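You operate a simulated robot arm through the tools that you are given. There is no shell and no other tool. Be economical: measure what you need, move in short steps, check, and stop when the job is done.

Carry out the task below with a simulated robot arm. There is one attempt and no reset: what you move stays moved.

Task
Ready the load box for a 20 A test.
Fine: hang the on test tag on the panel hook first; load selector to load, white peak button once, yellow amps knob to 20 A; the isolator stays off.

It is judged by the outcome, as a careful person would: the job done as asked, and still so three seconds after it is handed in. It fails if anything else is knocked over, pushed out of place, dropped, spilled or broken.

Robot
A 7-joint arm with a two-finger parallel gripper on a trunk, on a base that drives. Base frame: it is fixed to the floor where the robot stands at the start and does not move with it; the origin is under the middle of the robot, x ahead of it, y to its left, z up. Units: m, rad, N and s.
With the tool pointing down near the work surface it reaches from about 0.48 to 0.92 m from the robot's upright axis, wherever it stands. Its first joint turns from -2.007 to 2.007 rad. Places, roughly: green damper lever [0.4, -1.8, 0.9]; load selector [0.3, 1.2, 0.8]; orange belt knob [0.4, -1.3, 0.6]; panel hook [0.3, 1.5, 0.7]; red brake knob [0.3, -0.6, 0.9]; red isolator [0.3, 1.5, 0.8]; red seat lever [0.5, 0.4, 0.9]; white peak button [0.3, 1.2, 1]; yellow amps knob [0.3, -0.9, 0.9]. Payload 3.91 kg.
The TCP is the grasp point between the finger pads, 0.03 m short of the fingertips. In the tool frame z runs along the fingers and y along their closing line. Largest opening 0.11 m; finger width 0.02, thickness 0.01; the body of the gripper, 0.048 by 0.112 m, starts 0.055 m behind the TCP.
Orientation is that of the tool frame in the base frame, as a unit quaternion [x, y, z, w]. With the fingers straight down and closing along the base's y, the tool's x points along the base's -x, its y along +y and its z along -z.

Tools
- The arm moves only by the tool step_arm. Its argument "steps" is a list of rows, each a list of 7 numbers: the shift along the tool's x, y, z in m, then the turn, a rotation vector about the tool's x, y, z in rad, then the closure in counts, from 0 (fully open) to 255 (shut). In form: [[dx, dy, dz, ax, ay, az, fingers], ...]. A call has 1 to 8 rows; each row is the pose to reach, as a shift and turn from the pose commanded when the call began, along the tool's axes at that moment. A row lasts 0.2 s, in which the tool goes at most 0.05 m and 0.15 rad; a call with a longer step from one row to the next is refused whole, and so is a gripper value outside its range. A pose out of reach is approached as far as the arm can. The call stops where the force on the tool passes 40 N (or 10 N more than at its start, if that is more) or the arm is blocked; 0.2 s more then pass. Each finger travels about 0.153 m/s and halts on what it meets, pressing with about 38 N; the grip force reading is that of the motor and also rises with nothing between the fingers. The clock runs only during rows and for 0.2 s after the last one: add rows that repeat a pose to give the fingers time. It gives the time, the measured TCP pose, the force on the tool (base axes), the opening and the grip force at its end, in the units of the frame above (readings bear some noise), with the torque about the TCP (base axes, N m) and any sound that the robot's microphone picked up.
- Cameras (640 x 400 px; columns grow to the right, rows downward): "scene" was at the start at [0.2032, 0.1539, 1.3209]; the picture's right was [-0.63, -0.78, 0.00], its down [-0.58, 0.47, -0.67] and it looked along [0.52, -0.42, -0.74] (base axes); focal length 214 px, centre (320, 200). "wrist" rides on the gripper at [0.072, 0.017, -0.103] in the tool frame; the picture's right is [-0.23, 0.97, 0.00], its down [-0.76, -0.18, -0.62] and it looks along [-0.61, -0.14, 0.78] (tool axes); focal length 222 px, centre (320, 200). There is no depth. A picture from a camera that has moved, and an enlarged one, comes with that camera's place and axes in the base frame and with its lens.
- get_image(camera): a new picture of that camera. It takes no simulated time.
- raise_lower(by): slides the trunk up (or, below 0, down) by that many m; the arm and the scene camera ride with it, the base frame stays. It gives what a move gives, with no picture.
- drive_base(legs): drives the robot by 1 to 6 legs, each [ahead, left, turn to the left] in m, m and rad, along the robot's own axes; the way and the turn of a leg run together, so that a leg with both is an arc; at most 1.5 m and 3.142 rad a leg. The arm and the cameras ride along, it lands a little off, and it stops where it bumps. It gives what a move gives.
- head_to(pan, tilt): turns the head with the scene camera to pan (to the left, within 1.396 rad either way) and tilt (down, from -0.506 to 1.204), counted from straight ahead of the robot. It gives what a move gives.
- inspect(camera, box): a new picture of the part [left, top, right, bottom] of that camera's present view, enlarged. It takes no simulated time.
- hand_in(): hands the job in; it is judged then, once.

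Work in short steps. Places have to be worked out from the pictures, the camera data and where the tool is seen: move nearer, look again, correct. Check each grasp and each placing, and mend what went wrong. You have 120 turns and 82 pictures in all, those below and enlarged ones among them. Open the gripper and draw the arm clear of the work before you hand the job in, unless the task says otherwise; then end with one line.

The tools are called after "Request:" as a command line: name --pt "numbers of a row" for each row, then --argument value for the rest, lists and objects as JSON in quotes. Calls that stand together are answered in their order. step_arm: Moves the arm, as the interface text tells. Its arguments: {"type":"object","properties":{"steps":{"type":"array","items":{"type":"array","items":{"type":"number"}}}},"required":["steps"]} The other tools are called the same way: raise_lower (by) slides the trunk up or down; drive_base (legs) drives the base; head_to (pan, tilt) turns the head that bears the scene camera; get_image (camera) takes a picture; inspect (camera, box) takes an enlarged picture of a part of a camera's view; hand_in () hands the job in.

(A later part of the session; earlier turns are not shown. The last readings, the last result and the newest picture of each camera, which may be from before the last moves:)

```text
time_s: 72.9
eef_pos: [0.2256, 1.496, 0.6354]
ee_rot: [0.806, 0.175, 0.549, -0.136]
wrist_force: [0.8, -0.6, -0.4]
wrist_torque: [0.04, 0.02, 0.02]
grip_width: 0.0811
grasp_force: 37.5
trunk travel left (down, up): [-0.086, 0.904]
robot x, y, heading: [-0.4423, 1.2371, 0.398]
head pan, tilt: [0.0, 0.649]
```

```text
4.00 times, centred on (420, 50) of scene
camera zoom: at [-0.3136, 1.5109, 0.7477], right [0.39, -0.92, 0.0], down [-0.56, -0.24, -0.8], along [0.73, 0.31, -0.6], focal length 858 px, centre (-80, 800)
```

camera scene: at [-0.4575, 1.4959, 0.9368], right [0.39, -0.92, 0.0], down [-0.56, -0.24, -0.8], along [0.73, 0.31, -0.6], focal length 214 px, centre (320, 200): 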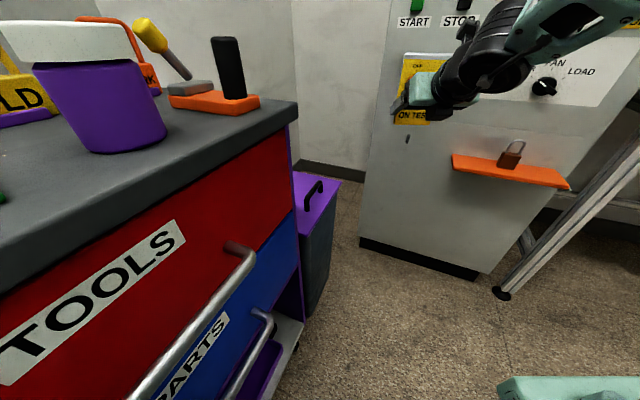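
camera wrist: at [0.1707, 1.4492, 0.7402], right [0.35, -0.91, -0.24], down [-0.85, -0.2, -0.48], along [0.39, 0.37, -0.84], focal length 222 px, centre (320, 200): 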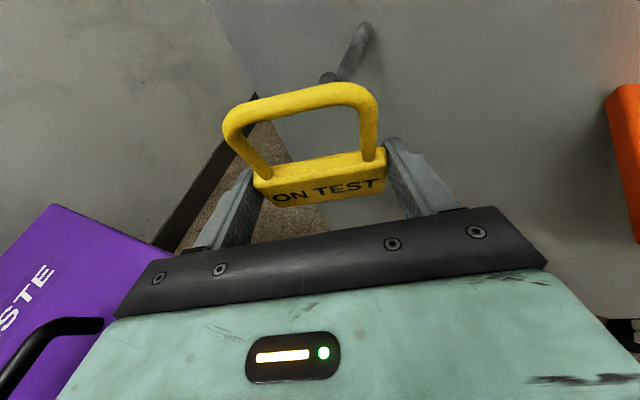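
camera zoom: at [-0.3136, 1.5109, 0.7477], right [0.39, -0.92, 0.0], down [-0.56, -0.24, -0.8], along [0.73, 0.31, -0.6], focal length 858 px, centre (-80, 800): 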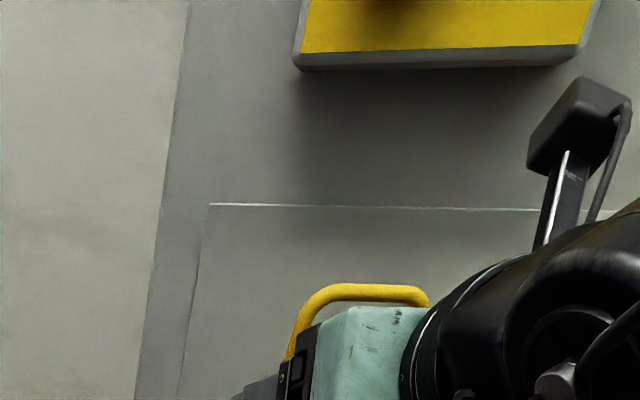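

Peg tip seen at ≈(0.268, 1.499, 0.675), loop centre (0.237, 1.498, 0.665). Raise the loop 8 mm and advance 3 cm in x, then look.

Request:
step_arm --pt "0.0075 0 -0.003 0 0 0 200" --pt "0.0125 0.0065 0.01 0 0 0 200" --pt "0.0175 0.013 0.0225 0 0 0 200"

Request:
get_image --camera "wrist"

```text
time_s: 73.7
eef_pos: [0.2563, 1.4986, 0.644]
ee_rot: [0.806, 0.176, 0.549, -0.137]
wrist_force: [0.1, -1.0, -0.5]
wrist_torque: [-0.01, 0.01, 0.0]
grip_width: 0.0811
grasp_force: 37.6
trunk travel left (down, up): [-0.086, 0.904]
robot x, y, heading: [-0.4463, 1.2362, 0.404]
head pan, tilt: [0.0, 0.649]
```

```text
48 pictures are left
camera wrist: at [0.201, 1.4493, 0.7485], right [0.35, -0.91, -0.24], down [-0.85, -0.2, -0.48], along [0.39, 0.37, -0.84], focal length 222 px, centre (320, 200)
```

wrist: 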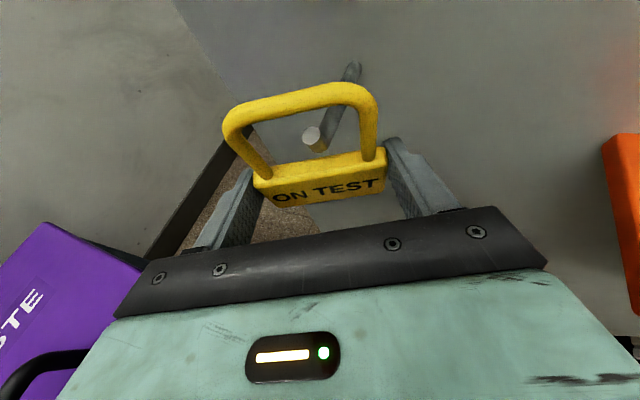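

The peg tip is inside the loop opening. Advance another 2.5 cm along x.

Request:
step_arm --pt "0.0045 0.0055 0.0105 0 0 0 200" --pt "0.0085 0.011 0.021 0 0 0 200" --pt "0.0085 0.011 0.021 0 0 0 200"

Request:
get_image --camera "wrist"

Request:
inspect --camera "scene" --box '[340, 0, 500, 100]'

```text
time_s: 74.5
eef_pos: [0.2811, 1.4965, 0.643]
ee_rot: [0.805, 0.175, 0.55, -0.136]
wrist_force: [0.3, -0.4, 0.1]
wrist_torque: [0.0, -0.01, 0.03]
grip_width: 0.0809
grasp_force: 38.5
trunk travel left (down, up): [-0.086, 0.904]
robot x, y, heading: [-0.4415, 1.2333, 0.402]
head pan, tilt: [0.0, 0.649]
```

```text
47 pictures are left
camera wrist: at [0.2263, 1.4491, 0.7486], right [0.35, -0.91, -0.24], down [-0.85, -0.2, -0.48], along [0.39, 0.37, -0.84], focal length 222 px, centre (320, 200)
```

wrist: 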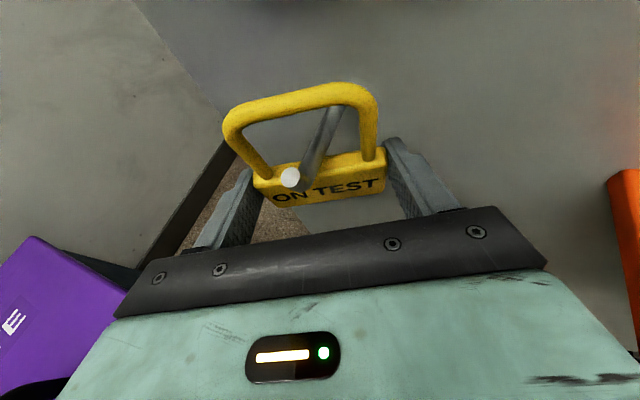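

```text
4.00 times, centred on (420, 50) of scene
camera zoom: at [-0.3136, 1.5109, 0.7477], right [0.39, -0.92, 0.0], down [-0.56, -0.24, -0.8], along [0.73, 0.31, -0.6], focal length 858 px, centre (-80, 800)
```

zoom: 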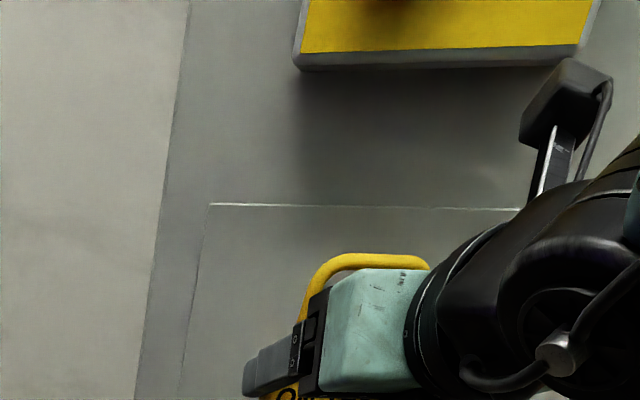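

The peg goes through the loop by ~2 cm. Advance 1 cm more, then lower until the bar touches the peg.

Request:
step_arm --pt "0.0033 0.0044 0.0084 0 0 0 200" --pt "-0.001 0.0044 0.01 0 0 0 200" --pt "-0.005 0.0044 0.0117 0 0 0 200" --pt "-0.01 0.0045 0.0135 0 0 0 200"

Request:
step_arm --pt "-0.0028 0 0.001 0 0 0 200" --pt "-0.0056 0 0.002 0 0 0 200"

Request:
get_image --camera "wrist"

```text
time_s: 75.5
eef_pos: [0.2905, 1.498, 0.6299]
ee_rot: [0.806, 0.175, 0.549, -0.136]
wrist_force: [0.6, -0.3, -0.5]
wrist_torque: [-0.05, 0.05, -0.03]
grip_width: 0.081
grasp_force: 37.7
trunk travel left (down, up): [-0.086, 0.904]
robot x, y, heading: [-0.4427, 1.2311, 0.398]
head pan, tilt: [0.0, 0.649]
```

```text
time_s: 76.1
eef_pos: [0.2906, 1.4969, 0.6236]
ee_rot: [0.805, 0.176, 0.549, -0.137]
wrist_force: [0.2, 0.2, -1.6]
wrist_torque: [-0.02, -0.02, 0.01]
grip_width: 0.081
grasp_force: 37.8
trunk travel left (down, up): [-0.086, 0.904]
robot x, y, heading: [-0.4451, 1.234, 0.4]
head pan, tilt: [0.0, 0.649]
```

```text
45 pictures are left
camera wrist: at [0.2356, 1.4492, 0.7283], right [0.34, -0.91, -0.24], down [-0.85, -0.2, -0.48], along [0.39, 0.37, -0.84], focal length 222 px, centre (320, 200)
```

wrist: 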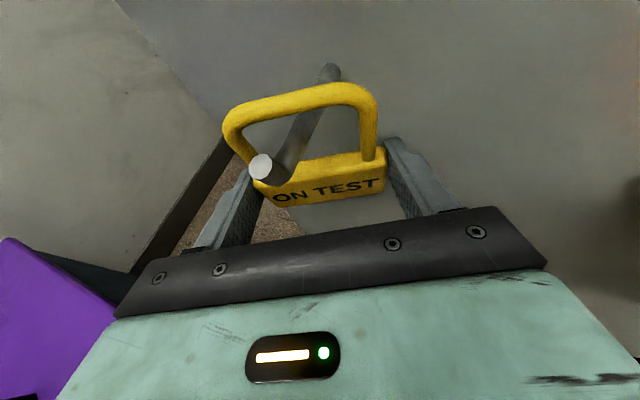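

No contact yet; keep lowering a few mm at a time.

Request:
step_arm --pt "-0.0037 0 0.0014 0 0 0 200" --pt "-0.0065 0 0.0025 0 0 0 200"

Request:
step_arm --pt "-0.0028 0 0.001 0 0 0 200" --pt "-0.0056 0 0.002 0 0 0 200"

Request:
get_image --camera "wrist"

```text
time_s: 76.7
eef_pos: [0.2896, 1.4965, 0.6164]
ee_rot: [0.805, 0.176, 0.549, -0.137]
wrist_force: [-0.2, 0.1, 0.5]
wrist_torque: [0.0, 0.01, 0.01]
grip_width: 0.081
grasp_force: 38.5
trunk travel left (down, up): [-0.086, 0.904]
robot x, y, heading: [-0.4413, 1.2366, 0.401]
head pan, tilt: [0.0, 0.649]
```

```text
time_s: 77.3
eef_pos: [0.2887, 1.4969, 0.6172]
ee_rot: [0.804, 0.174, 0.552, -0.137]
wrist_force: [9.0, 1.5, 22.0]
wrist_torque: [0.01, 0.37, -0.03]
grip_width: 0.0808
grasp_force: 37.7
trunk travel left (down, up): [-0.086, 0.904]
robot x, y, heading: [-0.4476, 1.2331, 0.407]
head pan, tilt: [0.0, 0.649]
```

```text
44 pictures are left
camera wrist: at [0.2338, 1.4492, 0.7199], right [0.35, -0.91, -0.24], down [-0.85, -0.2, -0.49], along [0.4, 0.37, -0.84], focal length 222 px, centre (320, 200)
```

wrist: 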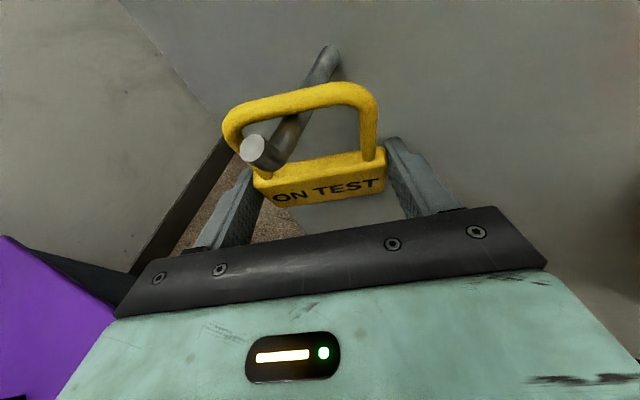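

Bar rests on the peg (22 N). Relieve ~4 mm, then open the fingers.

Request:
step_arm --pt "0.004 0 -0.0015 0 0 0 200" --pt "0.004 0 -0.0015 0 0 0 130" --pt "0.004 0 -0.0015 0 0 0 50" --pt "0.004 0 -0.0015 0 0 0 0" --pt "0.004 0 -0.0015 0 0 0 0" --pt "0.004 0 -0.0015 0 0 0 0"

Request:
get_image --camera "wrist"

```text
time_s: 78.7
eef_pos: [0.2881, 1.4987, 0.6126]
ee_rot: [0.807, 0.177, 0.547, -0.137]
wrist_force: [-23.3, 2.9, -13.2]
wrist_torque: [0.58, 0.84, -0.82]
grip_width: 0.1038
grasp_force: 0.0
trunk travel left (down, up): [-0.086, 0.904]
robot x, y, heading: [-0.4447, 1.2354, 0.409]
head pan, tilt: [0.0, 0.649]
```

```text
43 pictures are left
camera wrist: at [0.2342, 1.4508, 0.7178], right [0.34, -0.91, -0.24], down [-0.86, -0.2, -0.48], along [0.39, 0.37, -0.85], focal length 222 px, centre (320, 200)
```

wrist: 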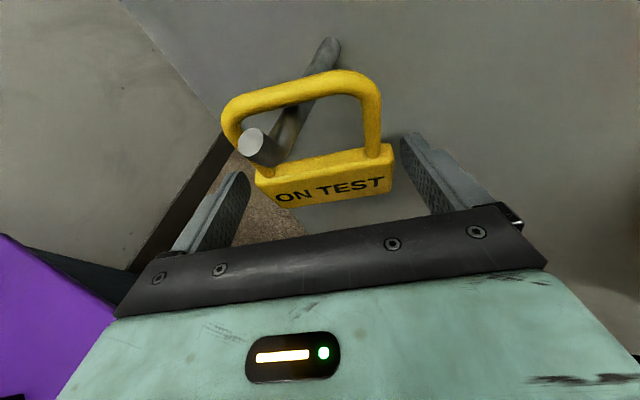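

Right finger touches the panel lightly after opening. Retract horizontally along the tool's heading, leaving the tag on the peg.

Request:
step_arm --pt "-0.0053 0 -0.014 0 0 0 0" --pt "-0.0142 0 -0.0374 0 0 0 0" --pt "-0.0285 0 -0.075 0 0 0 0" --pt "-0.0427 0 -0.112 0 0 0 0" --pt "-0.0534 0 -0.14 0 0 0 0"

Request:
get_image --camera "wrist"

```text
time_s: 79.9
eef_pos: [0.1666, 1.4259, 0.6139]
ee_rot: [0.806, 0.177, 0.548, -0.139]
wrist_force: [0.8, -0.6, 0.6]
wrist_torque: [0.01, 0.03, -0.02]
grip_width: 0.11
grasp_force: 0.0
out of reach, approached as far as the arm can: row 5
trunk travel left (down, up): [-0.086, 0.904]
robot x, y, heading: [-0.4442, 1.2345, 0.403]
head pan, tilt: [0.0, 0.649]
```

```text
42 pictures are left
camera wrist: at [0.1134, 1.3778, 0.7184], right [0.35, -0.91, -0.24], down [-0.85, -0.2, -0.48], along [0.39, 0.37, -0.84], focal length 222 px, centre (320, 200)
```

wrist: 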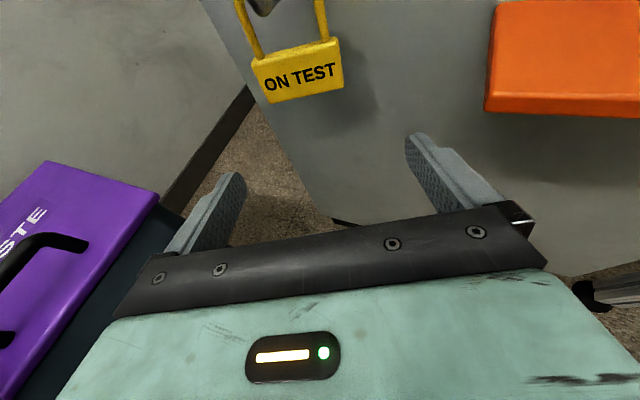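

The ON TEST tag hangs on the peg. Back away, straighten up the robot, raise the trunk and verify from the scene camera.

Request:
drive_base --legs '[[-0.2, 0, 0], [0, 0, -0.403]]'

Request:
raise_lower --by 0.3

Request:
head_to --pan 0.0 --tilt 0.3

Request:
get_image --camera "scene"

```text
time_s: 82.7
eef_pos: [0.0063, 1.0893, 0.614]
ee_rot: [0.825, 0.01, 0.565, -0.025]
wrist_force: [0.3, 0.3, 0.0]
wrist_torque: [0.02, -0.01, -0.05]
grip_width: 0.1102
grasp_force: 0.0
trunk travel left (down, up): [-0.086, 0.904]
robot x, y, heading: [-0.6318, 1.1558, -0.005]
head pan, tilt: [0.0, 0.649]
```

```text
time_s: 85.7
eef_pos: [0.0065, 1.089, 0.9141]
ee_rot: [0.825, 0.01, 0.565, -0.025]
wrist_force: [0.3, 0.5, -0.2]
wrist_torque: [0.02, 0.01, 0.01]
grip_width: 0.11
grasp_force: 0.1
trunk travel left (down, up): [-0.386, 0.604]
robot x, y, heading: [-0.6329, 1.1489, -0.004]
head pan, tilt: [0.0, 0.649]
```

```text
time_s: 86.5
eef_pos: [0.0059, 1.0881, 0.9129]
ee_rot: [0.825, 0.009, 0.565, -0.025]
wrist_force: [0.0, -0.2, 0.3]
wrist_torque: [0.01, -0.02, 0.01]
grip_width: 0.1099
grasp_force: 0.1
trunk travel left (down, up): [-0.386, 0.604]
robot x, y, heading: [-0.6306, 1.152, -0.006]
head pan, tilt: [0.0, 0.3]
```

```text
41 pictures are left
camera scene: at [-0.3946, 1.3566, 1.0794], right [-0.01, -1.0, 0.0], down [-0.3, 0.0, -0.95], along [0.95, -0.01, -0.3], focal length 214 px, centre (320, 200)
```

scene: 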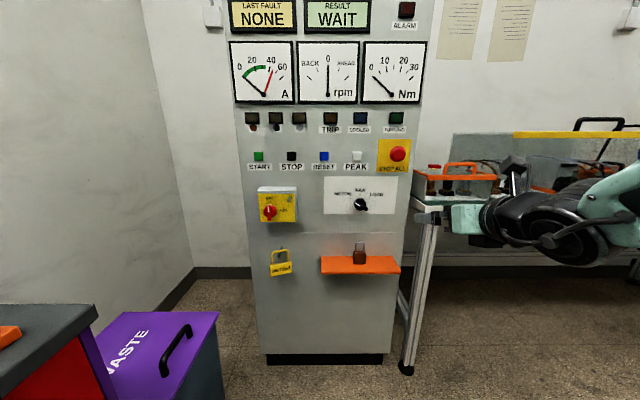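

Request:
inspect --camera "scene" --box '[240, 140, 420, 280]'

Request:
inspect --camera "scene" --box '[320, 145, 420, 220]'

```text
2.86 times, centred on (330, 210) of scene
camera zoom: at [-0.3946, 1.3566, 1.0794], right [-0.01, -1.0, 0.0], down [-0.3, 0.0, -0.95], along [0.95, -0.01, -0.3], focal length 613 px, centre (291, 171)
```

zoom: 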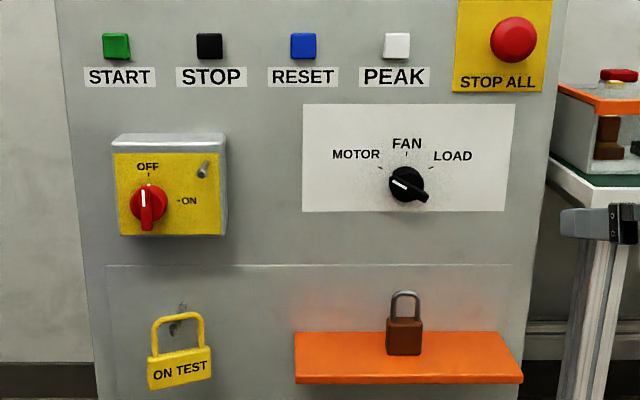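

```text
5.33 times, centred on (370, 182) of scene
camera zoom: at [-0.3946, 1.3566, 1.0794], right [-0.01, -1.0, 0.0], down [-0.3, 0.0, -0.95], along [0.95, -0.01, -0.3], focal length 1144 px, centre (53, 293)
```

zoom: 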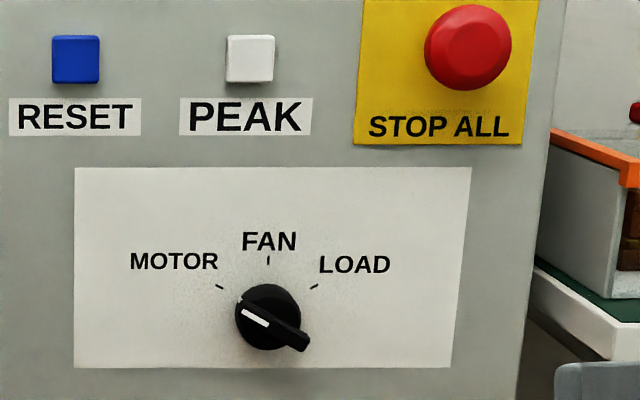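

Tag is hanging fine and isolator is still OFF. Now the selector: knob axis ≈ (y 1.205, z 0.837), lever tail pointing lower right; I'll push the tail clockwise with closed fingers. Go to a standoff for a closer look.

Request:
drive_base --legs '[[0.13, 0.09, 0]]'

Request:
raise_lower --by -0.09

Request:
step_arm --pt "0 0 0 0 0 0 150" --pt "0 0 0 0 0 0 255" --pt "0 0 0 0 0 0 255" --pt "0 0 0 0 0 0 255"

Request:
get_image --camera "wrist"

Request:
get_image --camera "scene"

```text
time_s: 88.0
eef_pos: [0.1379, 1.1775, 0.9144]
ee_rot: [0.825, 0.01, 0.565, -0.025]
wrist_force: [-0.4, -0.1, -0.7]
wrist_torque: [-0.03, -0.01, 0.01]
grip_width: 0.1101
grasp_force: 0.0
trunk travel left (down, up): [-0.386, 0.604]
robot x, y, heading: [-0.4998, 1.2448, -0.011]
head pan, tilt: [0.0, 0.3]
```

```text
time_s: 89.2
eef_pos: [0.1378, 1.1768, 0.8228]
ee_rot: [0.825, 0.01, 0.565, -0.025]
wrist_force: [1.5, 0.3, -0.2]
wrist_torque: [0.01, -0.03, 0.01]
grip_width: 0.1099
grasp_force: 0.0
trunk travel left (down, up): [-0.296, 0.694]
robot x, y, heading: [-0.5009, 1.2426, -0.007]
head pan, tilt: [0.0, 0.3]
```

```text
time_s: 90.2
eef_pos: [0.1376, 1.1766, 0.8242]
ee_rot: [0.825, 0.01, 0.565, -0.025]
wrist_force: [-0.5, 0.5, 0.7]
wrist_torque: [0.03, 0.03, 0.02]
grip_width: 0.0
grasp_force: 38.4
trunk travel left (down, up): [-0.296, 0.694]
robot x, y, heading: [-0.5011, 1.2473, -0.008]
head pan, tilt: [0.0, 0.3]
```

```text
38 pictures are left
camera wrist: at [0.0688, 1.1543, 0.9287], right [-0.04, -0.97, -0.24], down [-0.86, 0.15, -0.48], along [0.5, 0.19, -0.84], focal length 222 px, centre (320, 200)
```

wrist: 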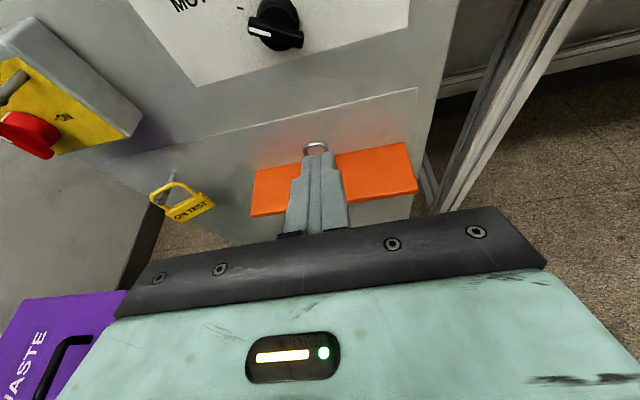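

```text
37 pictures are left
camera scene: at [-0.2631, 1.4455, 0.9895], right [-0.01, -1.0, 0.0], down [-0.3, 0.0, -0.96], along [0.96, -0.01, -0.3], focal length 214 px, centre (320, 200)
```

scene: 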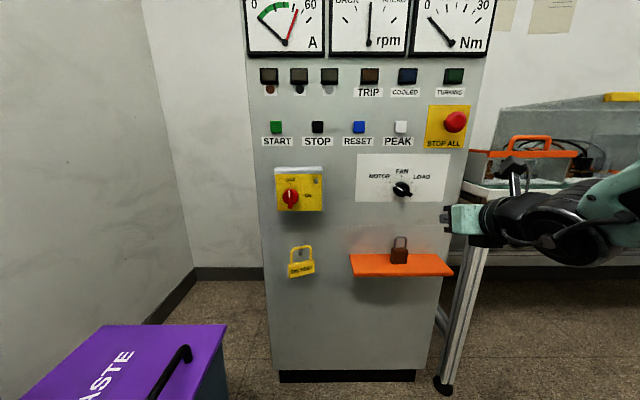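

Request:
inspect --camera "wrist" --box '[230, 0, 330, 62]'

Request:
inspect --camera "scene" --box '[365, 160, 465, 230]'

```text
6.40 times, centred on (280, 31) of wrist
camera zoom: at [0.0688, 1.1543, 0.9287], right [-0.04, -0.97, -0.24], down [-0.86, 0.15, -0.48], along [0.5, 0.19, -0.84], focal length 1422 px, centre (576, 1282)
```

zoom: 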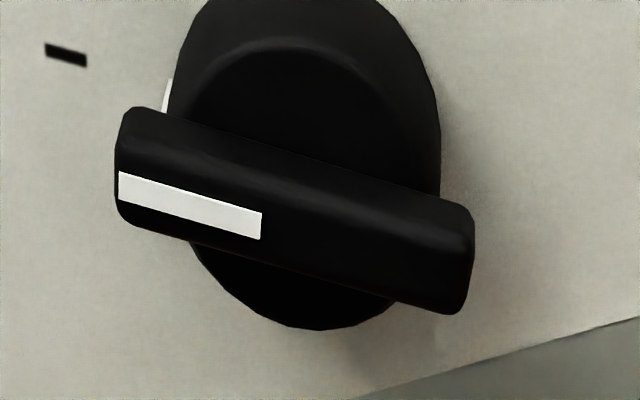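

```text
5.71 times, centred on (415, 195) of scene
camera zoom: at [-0.2631, 1.4455, 0.9895], right [-0.01, -1.0, 0.0], down [-0.3, 0.0, -0.96], along [0.96, -0.01, -0.3], focal length 1226 px, centre (-223, 229)
```

zoom: 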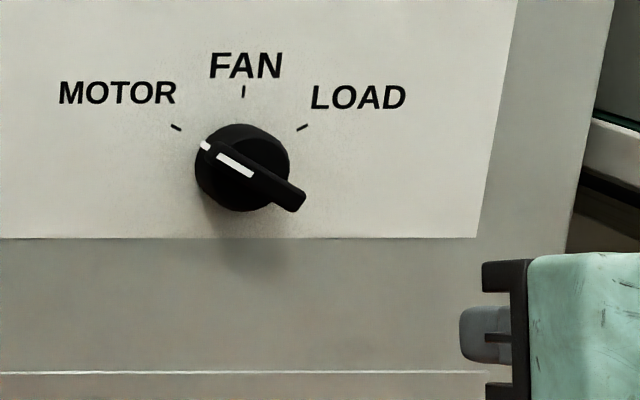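

Bar-type selector: axis (1.2065, 0.8365), bar front x≈0.30. I'll place the closed fingertips above-right of the bar's tail and sweep it down and left (clockwise).

Request:
step_arm --pt "0.03 0.003 0.022 0 0 0 255" --pt "0.0592 0.0062 0.0437 0 0 0 255" --pt "0.073 0.008 0.08 0 0 0 255" --pt "0.081 0.009 0.1 0 0 0 255"

Request:
get_image --camera "wrist"

Request:
inspect --camera "scene" --box '[365, 160, 465, 230]'

```text
time_s: 91.2
eef_pos: [0.261, 1.1715, 0.8646]
ee_rot: [0.825, 0.009, 0.565, -0.026]
wrist_force: [0.8, -9.5, 0.5]
wrist_torque: [0.29, 0.01, 0.69]
grip_width: 0.0
grasp_force: 37.7
trunk travel left (down, up): [-0.296, 0.694]
robot x, y, heading: [-0.5007, 1.2436, -0.003]
head pan, tilt: [0.0, 0.3]
```

```text
34 pictures are left
camera wrist: at [0.1917, 1.1466, 0.9698], right [-0.04, -0.97, -0.24], down [-0.86, 0.16, -0.48], along [0.5, 0.19, -0.84], focal length 222 px, centre (320, 200)
```

wrist: 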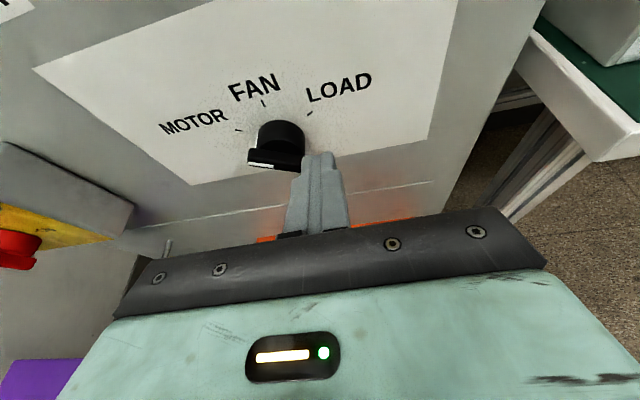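

```text
5.71 times, centred on (415, 195) of scene
camera zoom: at [-0.2626, 1.4436, 0.9897], right [-0.01, -1.0, 0.0], down [-0.3, 0.0, -0.96], along [0.96, -0.01, -0.3], focal length 1226 px, centre (-223, 229)
```

zoom: 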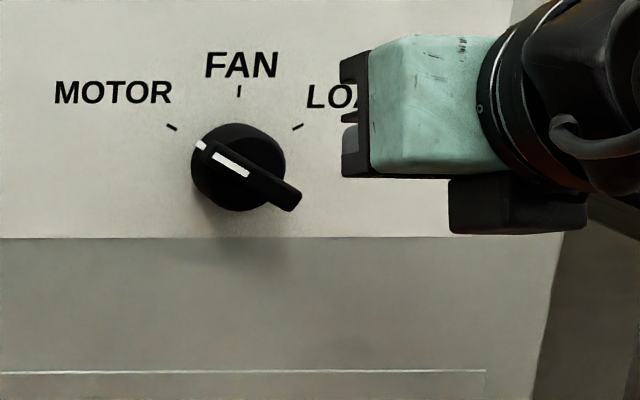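

A sideways 9.5 N reading appeared; hold one step to see whether it's contact or dynamics.

Request:
step_arm --pt "0 0 0 0 0 0 255"

Request:
inspect --camera "wrist" --box '[220, 90, 380, 190]'

```text
time_s: 91.6
eef_pos: [0.2607, 1.1719, 0.8653]
ee_rot: [0.825, 0.011, 0.565, -0.026]
wrist_force: [-0.2, 0.2, -0.6]
wrist_torque: [0.0, 0.03, 0.01]
grip_width: 0.0001
grasp_force: 37.3
trunk travel left (down, up): [-0.296, 0.694]
robot x, y, heading: [-0.498, 1.2448, -0.005]
head pan, tilt: [0.0, 0.3]
```

```text
4.00 times, centred on (300, 140) of wrist
camera zoom: at [0.1917, 1.149, 0.9693], right [-0.04, -0.97, -0.24], down [-0.86, 0.15, -0.48], along [0.5, 0.19, -0.84], focal length 888 px, centre (400, 440)
```

zoom: 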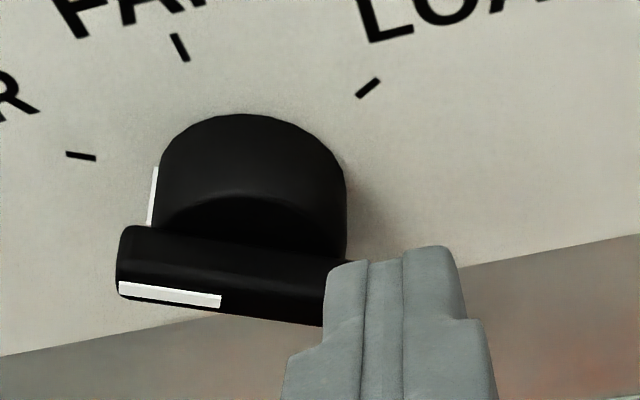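

That was only dynamics. Advance 2 cm and start the sweep, to about half way.

Request:
step_arm --pt "0.0072 0.0009 0.0186 0 0 0 255" --pt "-0.0018 -0.0065 0.0224 0 0 0 255" --pt "-0.0085 -0.0065 0.025 0 0 0 255" --pt "-0.0151 -0.0064 0.0276 0 0 0 255" --pt "-0.021 -0.01 0.03 0 0 0 255" --pt "-0.0266 -0.0135 0.0324 0 0 0 255"

Request:
inspect --camera "wrist" --box '[220, 90, 380, 190]'

Request:
inspect --camera "scene" --box '[365, 160, 465, 230]'

```text
time_s: 93.0
eef_pos: [0.2798, 1.1869, 0.8284]
ee_rot: [0.824, 0.01, 0.565, -0.025]
wrist_force: [-0.4, -0.5, 0.7]
wrist_torque: [0.0, 0.0, 0.01]
grip_width: 0.0001
grasp_force: 37.6
trunk travel left (down, up): [-0.296, 0.694]
robot x, y, heading: [-0.4996, 1.2426, -0.004]
head pan, tilt: [0.0, 0.3]
```

```text
4.00 times, centred on (300, 140) of wrist
camera zoom: at [0.2103, 1.1644, 0.9334], right [-0.04, -0.97, -0.24], down [-0.86, 0.15, -0.48], along [0.5, 0.19, -0.84], focal length 888 px, centre (400, 440)
```

zoom: 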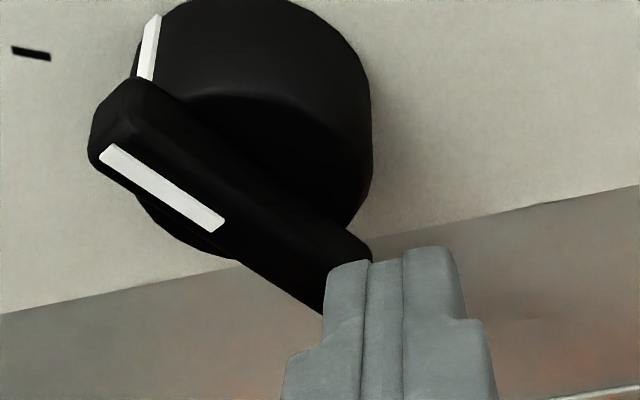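

```text
5.71 times, centred on (415, 195) of scene
camera zoom: at [-0.2631, 1.4454, 0.9895], right [-0.01, -1.0, 0.0], down [-0.3, 0.0, -0.96], along [0.96, -0.01, -0.3], focal length 1226 px, centre (-223, 229)
```

zoom: 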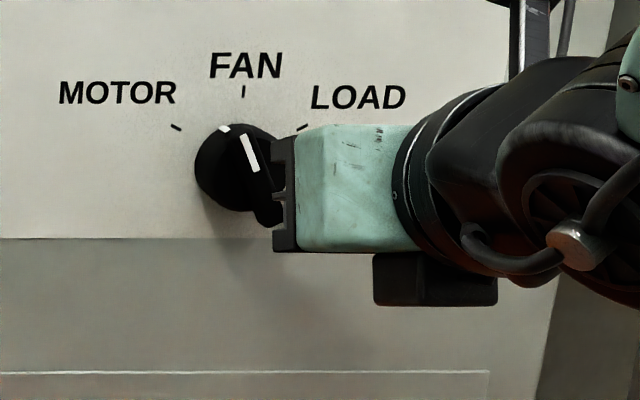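

The knob has turned ~35° with no trouble. Continue sweeping left under the axis.

Request:
step_arm --pt "-0.0035 -0.006 0.0016 0 0 0 255" --pt "-0.0064 -0.0123 0.0032 0 0 0 255" --pt "-0.0068 -0.019 0.0036 0 0 0 255" --pt "-0.0064 -0.0265 0.0038 0 0 0 255"

Request:
inspect --camera "wrist" --box '[220, 60, 380, 190]'

Request:
inspect --camera "scene" --box '[365, 160, 465, 230]'

```text
time_s: 94.0
eef_pos: [0.2773, 1.2038, 0.8228]
ee_rot: [0.825, 0.01, 0.564, -0.025]
wrist_force: [-11.7, -8.6, 1.5]
wrist_torque: [0.07, 0.01, -0.26]
grip_width: 0.0
grasp_force: 38.1
out of reach, approached as far as the arm can: row 2, 3, 4
trunk travel left (down, up): [-0.296, 0.694]
robot x, y, heading: [-0.5, 1.2419, -0.004]
head pan, tilt: [0.0, 0.3]
```

```text
3.08 times, centred on (300, 125) of wrist
camera zoom: at [0.2088, 1.1824, 0.9273], right [-0.04, -0.97, -0.24], down [-0.86, 0.15, -0.48], along [0.5, 0.19, -0.84], focal length 684 px, centre (382, 431)
```

zoom: 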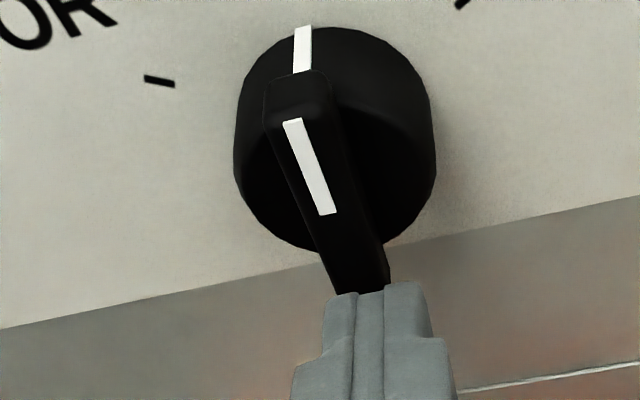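

```text
5.71 times, centred on (415, 195) of scene
camera zoom: at [-0.2635, 1.4451, 0.9897], right [-0.01, -1.0, 0.0], down [-0.3, 0.0, -0.96], along [0.96, -0.01, -0.3], focal length 1226 px, centre (-223, 229)
```

zoom: 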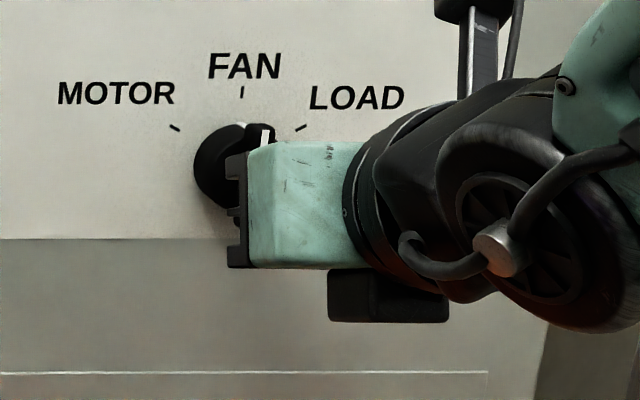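

Now at FAN; the arm ran into its lateral limit. Retract, shift the base left for room, then resume.

Request:
step_arm --pt "-0.007 0.01 -0.018 0 0 0 255" --pt "-0.022 0.02 -0.056 0 0 0 255"

Request:
drive_base --legs '[[0, 0.1, 0]]'

Request:
get_image --camera "wrist"

```text
time_s: 94.6
eef_pos: [0.2199, 1.1842, 0.8213]
ee_rot: [0.824, 0.011, 0.566, -0.026]
wrist_force: [-0.2, -1.3, -0.3]
wrist_torque: [-0.01, -0.01, 0.01]
grip_width: 0.0
grasp_force: 37.3
trunk travel left (down, up): [-0.296, 0.694]
robot x, y, heading: [-0.5008, 1.2469, -0.006]
head pan, tilt: [0.0, 0.3]
```

```text
time_s: 95.8
eef_pos: [0.2199, 1.2831, 0.8212]
ee_rot: [0.825, 0.009, 0.565, -0.024]
wrist_force: [-0.4, -1.1, -0.4]
wrist_torque: [-0.01, 0.03, 0.01]
grip_width: 0.0001
grasp_force: 37.8
trunk travel left (down, up): [-0.296, 0.694]
robot x, y, heading: [-0.4985, 1.3386, -0.01]
head pan, tilt: [0.0, 0.3]
```

```text
27 pictures are left
camera wrist: at [0.1516, 1.2602, 0.9259], right [-0.04, -0.97, -0.24], down [-0.86, 0.15, -0.48], along [0.5, 0.19, -0.84], focal length 222 px, centre (320, 200)
```

wrist: 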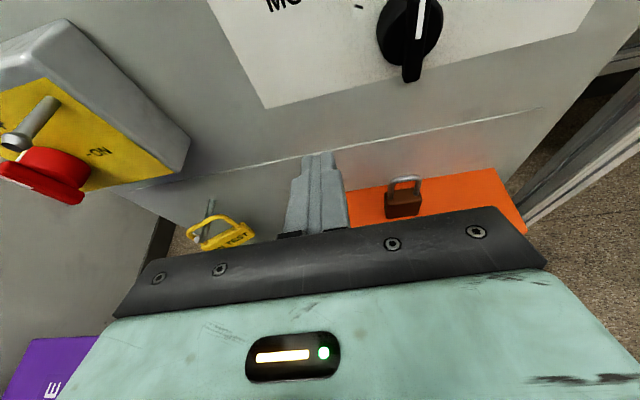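

Now move the fingertips back to the right of the lever tail (standoff), then in, and sweep left.

Request:
step_arm --pt "0.004 0.04 -0.003 0 0 0 255" --pt "0.007 0.08 -0.006 0 0 0 255" --pt "0.0106 0.108 -0.0093 0 0 0 255" --pt "0.0106 0.108 -0.0093 0 0 0 255"

Request:
step_arm --pt "0.011 0.001 0.028 0 0 0 255" --pt "0.0209 0.0026 0.0541 0 0 0 255" --pt "0.017 -0.0113 0.0562 0 0 0 255" --pt "0.0124 -0.0226 0.0586 0 0 0 255" --pt "0.0125 -0.03 0.059 0 0 0 255" --pt "0.0125 -0.0369 0.0593 0 0 0 255" --pt "0.0164 -0.0456 0.0581 0 0 0 255"

Request:
inspect --camera "wrist" --box '[220, 60, 380, 190]'

```text
time_s: 96.8
eef_pos: [0.2195, 1.1733, 0.8295]
ee_rot: [0.824, 0.01, 0.565, -0.024]
wrist_force: [-0.7, -0.6, -0.4]
wrist_torque: [-0.01, 0.02, 0.02]
grip_width: 0.0
grasp_force: 37.7
trunk travel left (down, up): [-0.296, 0.694]
robot x, y, heading: [-0.5023, 1.3448, -0.004]
head pan, tilt: [0.0, 0.3]
```

```text
time_s: 98.3
eef_pos: [0.2674, 1.2282, 0.8342]
ee_rot: [0.825, 0.009, 0.564, -0.024]
wrist_force: [-0.2, 0.8, 0.2]
wrist_torque: [0.0, 0.03, 0.0]
grip_width: 0.0003
grasp_force: 37.6
out of reach, approached as far as the arm can: row 1, 2, 3, 4, 5, 6, 7
trunk travel left (down, up): [-0.296, 0.694]
robot x, y, heading: [-0.4973, 1.3424, -0.006]
head pan, tilt: [0.0, 0.3]
```

```text
3.08 times, centred on (300, 125) of wrist
camera zoom: at [0.1982, 1.2054, 0.9388], right [-0.04, -0.97, -0.24], down [-0.86, 0.15, -0.48], along [0.5, 0.19, -0.84], focal length 684 px, centre (382, 431)
```

zoom: 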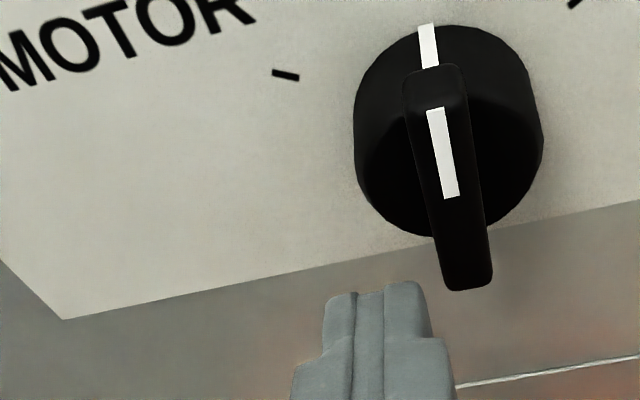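

The arm was over-extended there and passed in front of the knob. Retract to the right, and drive the base 8 cm closer.

Request:
step_arm --pt "-0.015 0 -0.04 0 0 0 255" --pt "-0.026 0.025 -0.07 0 0 0 255" --pt "-0.0355 0.0504 -0.0961 0 0 0 255" --pt "-0.0355 0.0504 -0.0961 0 0 0 255"

Request:
drive_base --legs '[[0.08, 0, 0]]'

```text
time_s: 99.3
eef_pos: [0.1667, 1.172, 0.8338]
ee_rot: [0.825, 0.009, 0.564, -0.025]
wrist_force: [0.4, 0.8, 0.1]
wrist_torque: [0.03, -0.01, 0.0]
grip_width: 0.0
grasp_force: 38.1
trunk travel left (down, up): [-0.296, 0.694]
robot x, y, heading: [-0.4987, 1.3419, -0.005]
head pan, tilt: [0.0, 0.3]
```

```text
time_s: 100.4
eef_pos: [0.2458, 1.1711, 0.8333]
ee_rot: [0.824, 0.009, 0.565, -0.024]
wrist_force: [-0.2, -0.2, 0.1]
wrist_torque: [0.04, 0.0, -0.03]
grip_width: 0.0
grasp_force: 37.8
trunk travel left (down, up): [-0.296, 0.694]
robot x, y, heading: [-0.4172, 1.3439, -0.003]
head pan, tilt: [0.0, 0.3]
```

Request:
step_arm --pt "0.0126 0.0016 0.0326 0 0 0 255" --pt "0.0068 -0.0157 0.0357 0 0 0 255" --pt "0.0022 -0.0271 0.038 0 0 0 255" --pt "0.0022 -0.034 0.0384 0 0 0 255" --pt "0.0023 -0.0413 0.0387 0 0 0 255" --pt "0.0062 -0.05 0.0375 0 0 0 255"

Request:
inspect --camera "wrist" --box '[220, 60, 380, 190]'

```text
time_s: 101.9
eef_pos: [0.2782, 1.2138, 0.8221]
ee_rot: [0.829, 0.0, 0.559, -0.02]
wrist_force: [0.9, -4.4, -6.8]
wrist_torque: [-0.09, 0.19, -0.09]
grip_width: 0.0001
grasp_force: 37.9
trunk travel left (down, up): [-0.296, 0.694]
robot x, y, heading: [-0.4205, 1.342, -0.009]
head pan, tilt: [0.0, 0.3]
stopped in row 6: the force on the tool passed its limit (the readings are from after the stop); the commanded pose is now the measured one
```

```text
3.08 times, centred on (300, 125) of wrist
camera zoom: at [0.2106, 1.1918, 0.9285], right [-0.06, -0.97, -0.24], down [-0.87, 0.17, -0.47], along [0.49, 0.18, -0.85], focal length 684 px, centre (382, 431)
```

zoom: 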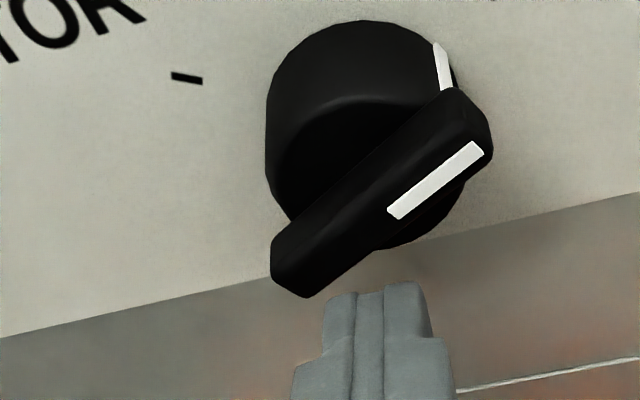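

The selector now looks to be at or near LOAD. Retract and check from the scene camera.

Request:
step_arm --pt "-0.012 0.0 -0.03 0 0 0 255" --pt "-0.025 0.03 -0.065 0 0 0 255" --pt "-0.025 0.07 -0.065 0 0 0 255" --pt "-0.025 0.11 -0.065 0 0 0 255"

Request:
inspect --camera "scene" --box '[330, 120, 480, 220]'

```text
time_s: 102.9
eef_pos: [0.212, 1.1032, 0.8228]
ee_rot: [0.828, 0.001, 0.561, -0.022]
wrist_force: [-0.5, -0.4, -0.2]
wrist_torque: [0.01, -0.02, 0.02]
grip_width: 0.0001
grasp_force: 37.8
trunk travel left (down, up): [-0.296, 0.694]
robot x, y, heading: [-0.4211, 1.3445, -0.007]
head pan, tilt: [0.0, 0.3]
```

```text
4.00 times, centred on (405, 170) of scene
camera zoom: at [-0.1828, 1.5433, 0.9895], right [-0.01, -1.0, 0.0], down [-0.3, 0.0, -0.96], along [0.96, -0.01, -0.3], focal length 858 px, centre (-20, 320)
```

zoom: 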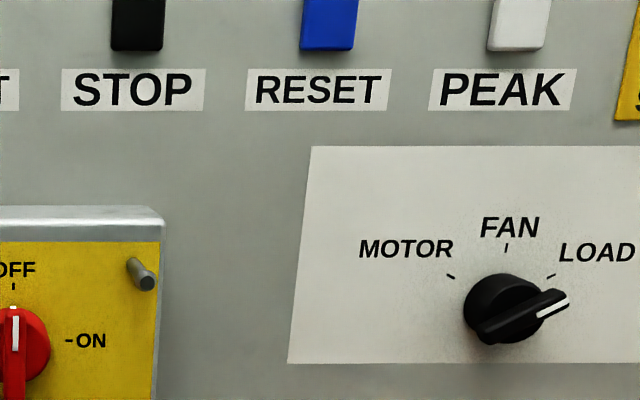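

Selector points to LOAD. Next the PEAK button at ≈ (0.32, 1.229, 1.006): move left in front of it first (avoiding STOP ALL), then raise.

Request:
step_arm --pt "-0.004 -0.04 -0.01 0 0 0 255" --pt "-0.004 -0.08 -0.01 0 0 0 255" --pt "-0.004 -0.126 -0.01 0 0 0 255" --pt "-0.004 -0.126 -0.01 0 0 0 255"

Request:
raise_lower --by 0.19

Request:
get_image --camera "wrist"

Request:
inspect --camera "scene" --box '[340, 140, 480, 300]'

```text
time_s: 103.9
eef_pos: [0.203, 1.2256, 0.8288]
ee_rot: [0.829, -0.001, 0.559, -0.019]
wrist_force: [-0.1, -0.3, 0.7]
wrist_torque: [0.0, 0.0, 0.01]
grip_width: 0.0
grasp_force: 37.9
out of reach, approached as far as the arm can: row 3, 4
trunk travel left (down, up): [-0.296, 0.694]
robot x, y, heading: [-0.4189, 1.3405, -0.012]
head pan, tilt: [0.0, 0.3]
```

```text
time_s: 106.0
eef_pos: [0.2038, 1.226, 1.0179]
ee_rot: [0.828, 0.0, 0.56, -0.02]
wrist_force: [0.0, -0.9, -0.3]
wrist_torque: [0.0, 0.0, -0.01]
grip_width: 0.0001
grasp_force: 37.5
trunk travel left (down, up): [-0.486, 0.504]
robot x, y, heading: [-0.4184, 1.3438, -0.012]
head pan, tilt: [0.0, 0.3]
```

```text
23 pictures are left
camera wrist: at [0.1357, 1.2043, 1.1235], right [-0.06, -0.97, -0.24], down [-0.87, 0.17, -0.47], along [0.5, 0.18, -0.85], focal length 222 px, centre (320, 200)
```

wrist: 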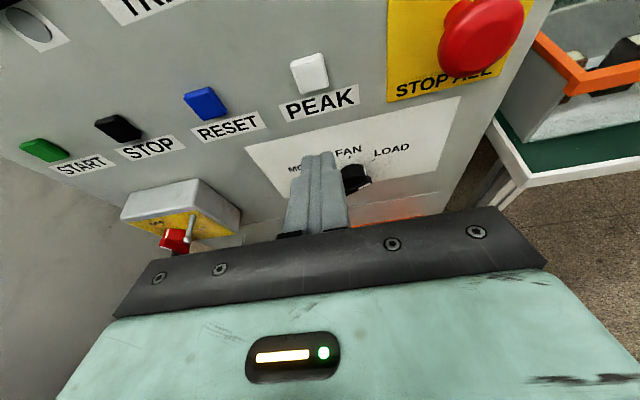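

```text
2.50 times, centred on (410, 220) of scene
camera zoom: at [-0.1827, 1.5432, 1.1795], right [-0.01, -1.0, 0.0], down [-0.3, 0.0, -0.96], along [0.96, -0.01, -0.3], focal length 536 px, centre (95, 150)
```

zoom: 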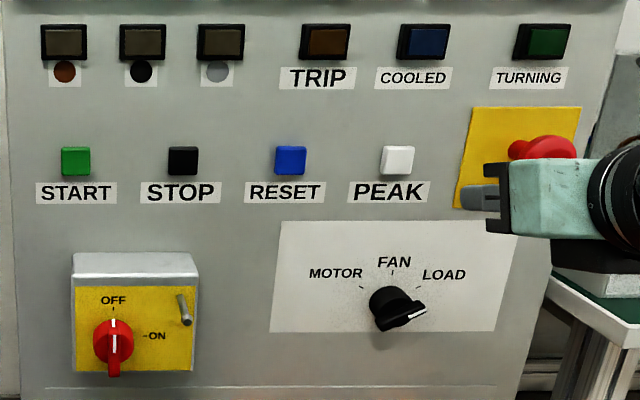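

PEAK ≈ (1.230, 1.010), right ahead of the fingertips. Advance 6.5 cm, then press in small steps watching force.

Request:
step_arm --pt "0.013 -0.002 0.033 0 0 0 255" --pt "0.0242 -0.002 0.0603 0 0 0 255" --pt "0.0242 -0.002 0.0603 0 0 0 255"

Request:
get_image --camera "wrist"

```text
time_s: 106.8
eef_pos: [0.268, 1.2295, 1.0189]
ee_rot: [0.829, 0.0, 0.559, -0.02]
wrist_force: [0.2, 0.0, 0.9]
wrist_torque: [-0.01, -0.02, -0.01]
grip_width: 0.0
grasp_force: 38.3
trunk travel left (down, up): [-0.486, 0.504]
robot x, y, heading: [-0.4171, 1.339, -0.008]
head pan, tilt: [0.0, 0.3]
```

```text
21 pictures are left
camera wrist: at [0.2003, 1.2083, 1.125], right [-0.06, -0.97, -0.24], down [-0.87, 0.17, -0.47], along [0.5, 0.18, -0.85], focal length 222 px, centre (320, 200)
```

wrist: 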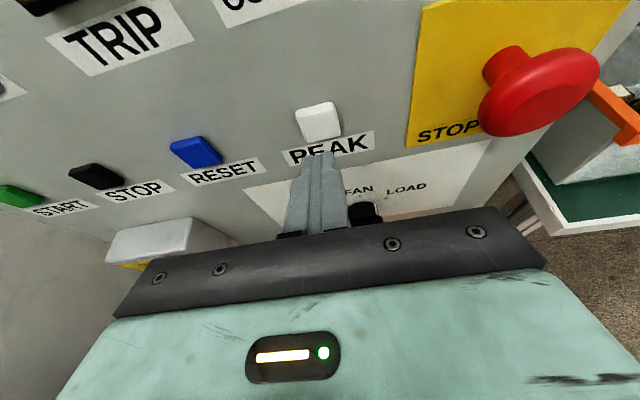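

Fingertips line up with PEAK. Advance in 6 mm steps until contact; the call stops by itself at 40 N.

Request:
step_arm --pt "0.0056 0 0.0139 0 0 0 255" --pt "0.0078 0 0.0195 0 0 0 255" --pt "0.01 0 0.025 0 0 0 255"

```text
time_s: 107.5
eef_pos: [0.2941, 1.2312, 1.0181]
ee_rot: [0.828, 0.001, 0.56, -0.021]
wrist_force: [-0.5, 0.1, -0.2]
wrist_torque: [-0.02, 0.03, -0.03]
grip_width: 0.0004
grasp_force: 38.1
trunk travel left (down, up): [-0.486, 0.504]
robot x, y, heading: [-0.4198, 1.3413, -0.004]
head pan, tilt: [0.0, 0.3]
```

Request:
step_arm --pt "0.0011 0 0.0028 0 0 0 255" --pt "0.0022 0 0.0056 0 0 0 255"

Request:
inspect --camera "wrist" --box '[270, 90, 370, 190]'

```text
time_s: 108.2
eef_pos: [0.2999, 1.2309, 1.0173]
ee_rot: [0.828, 0.0, 0.56, -0.02]
wrist_force: [0.2, -0.1, -0.3]
wrist_torque: [0.0, 0.0, -0.01]
grip_width: 0.0
grasp_force: 37.3
trunk travel left (down, up): [-0.486, 0.504]
robot x, y, heading: [-0.4218, 1.3401, -0.012]
head pan, tilt: [0.0, 0.3]
```

```text
4.00 times, centred on (320, 140) of wrist
camera zoom: at [0.233, 1.209, 1.1229], right [-0.06, -0.97, -0.24], down [-0.87, 0.17, -0.47], along [0.49, 0.18, -0.85], focal length 888 px, centre (320, 440)
```

zoom: 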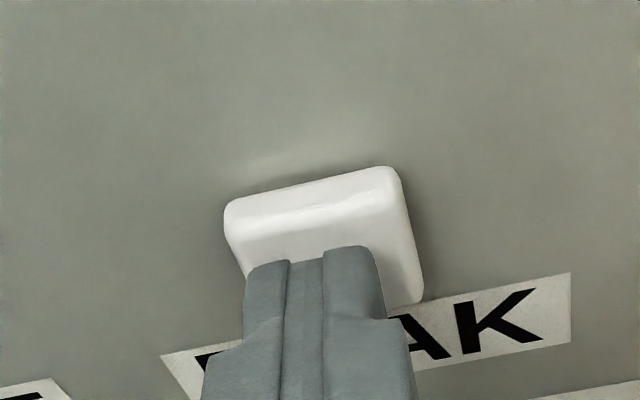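

Just about at the button face, centred. Keep pressing in 3 mm steps.

Request:
step_arm --pt "0.0011 0 0.0028 0 0 0 255" --pt "0.0022 0 0.0056 0 0 0 255"

```text
time_s: 108.8
eef_pos: [0.307, 1.2307, 1.0188]
ee_rot: [0.829, 0.001, 0.559, -0.021]
wrist_force: [-8.3, -0.3, -0.2]
wrist_torque: [-0.07, 0.04, -0.03]
grip_width: 0.0
grasp_force: 37.5
trunk travel left (down, up): [-0.486, 0.504]
robot x, y, heading: [-0.4198, 1.3426, -0.01]
head pan, tilt: [0.0, 0.3]
heard: click
```

Click heard — PEAK pressed once. Retract straight back and check the panel.

Request:
step_arm --pt "-0.015 0 -0.037 0 0 0 255" --pt "-0.03 0 -0.075 0 0 0 255" --pt "-0.045 0 -0.112 0 0 0 255"

Request:
get_image --camera "scene"

Request:
inspect --camera "scene" --box '[395, 200, 465, 240]'

```text
time_s: 109.8
eef_pos: [0.1956, 1.1919, 1.0235]
ee_rot: [0.828, -0.035, 0.559, 0.004]
wrist_force: [-0.4, 0.4, -0.6]
wrist_torque: [-0.01, 0.02, -0.01]
grip_width: 0.0
grasp_force: 37.5
out of reach, approached as far as the arm can: row 3
trunk travel left (down, up): [-0.486, 0.504]
robot x, y, heading: [-0.4186, 1.3404, -0.008]
head pan, tilt: [0.0, 0.3]
stopped in row 3: the arm was blocked; the commanded pose is now the measured one
```

```text
19 pictures are left
camera scene: at [-0.1828, 1.5434, 1.1795], right [-0.01, -1.0, 0.0], down [-0.3, 0.0, -0.96], along [0.96, -0.01, -0.3], focal length 214 px, centre (320, 200)
```

scene: 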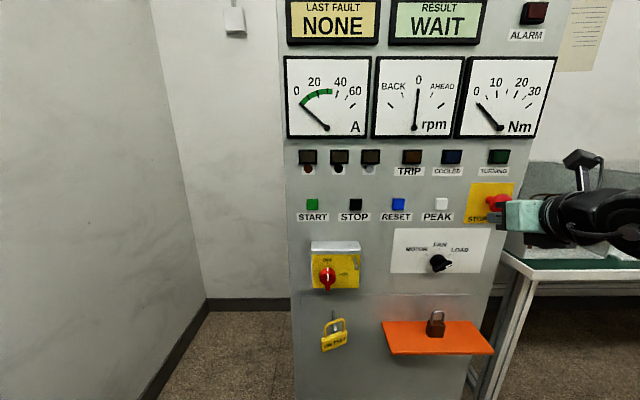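

```text
9.14 times, centred on (430, 220) of scene
camera zoom: at [-0.1828, 1.5434, 1.1795], right [-0.01, -1.0, 0.0], down [-0.3, 0.0, -0.96], along [0.96, -0.01, -0.3], focal length 1961 px, centre (-686, 17)
```

zoom: 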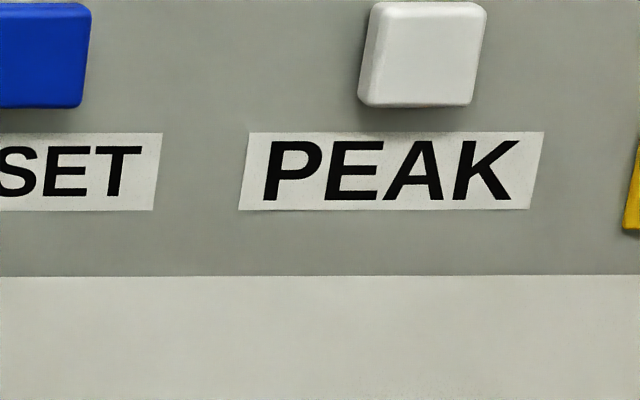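

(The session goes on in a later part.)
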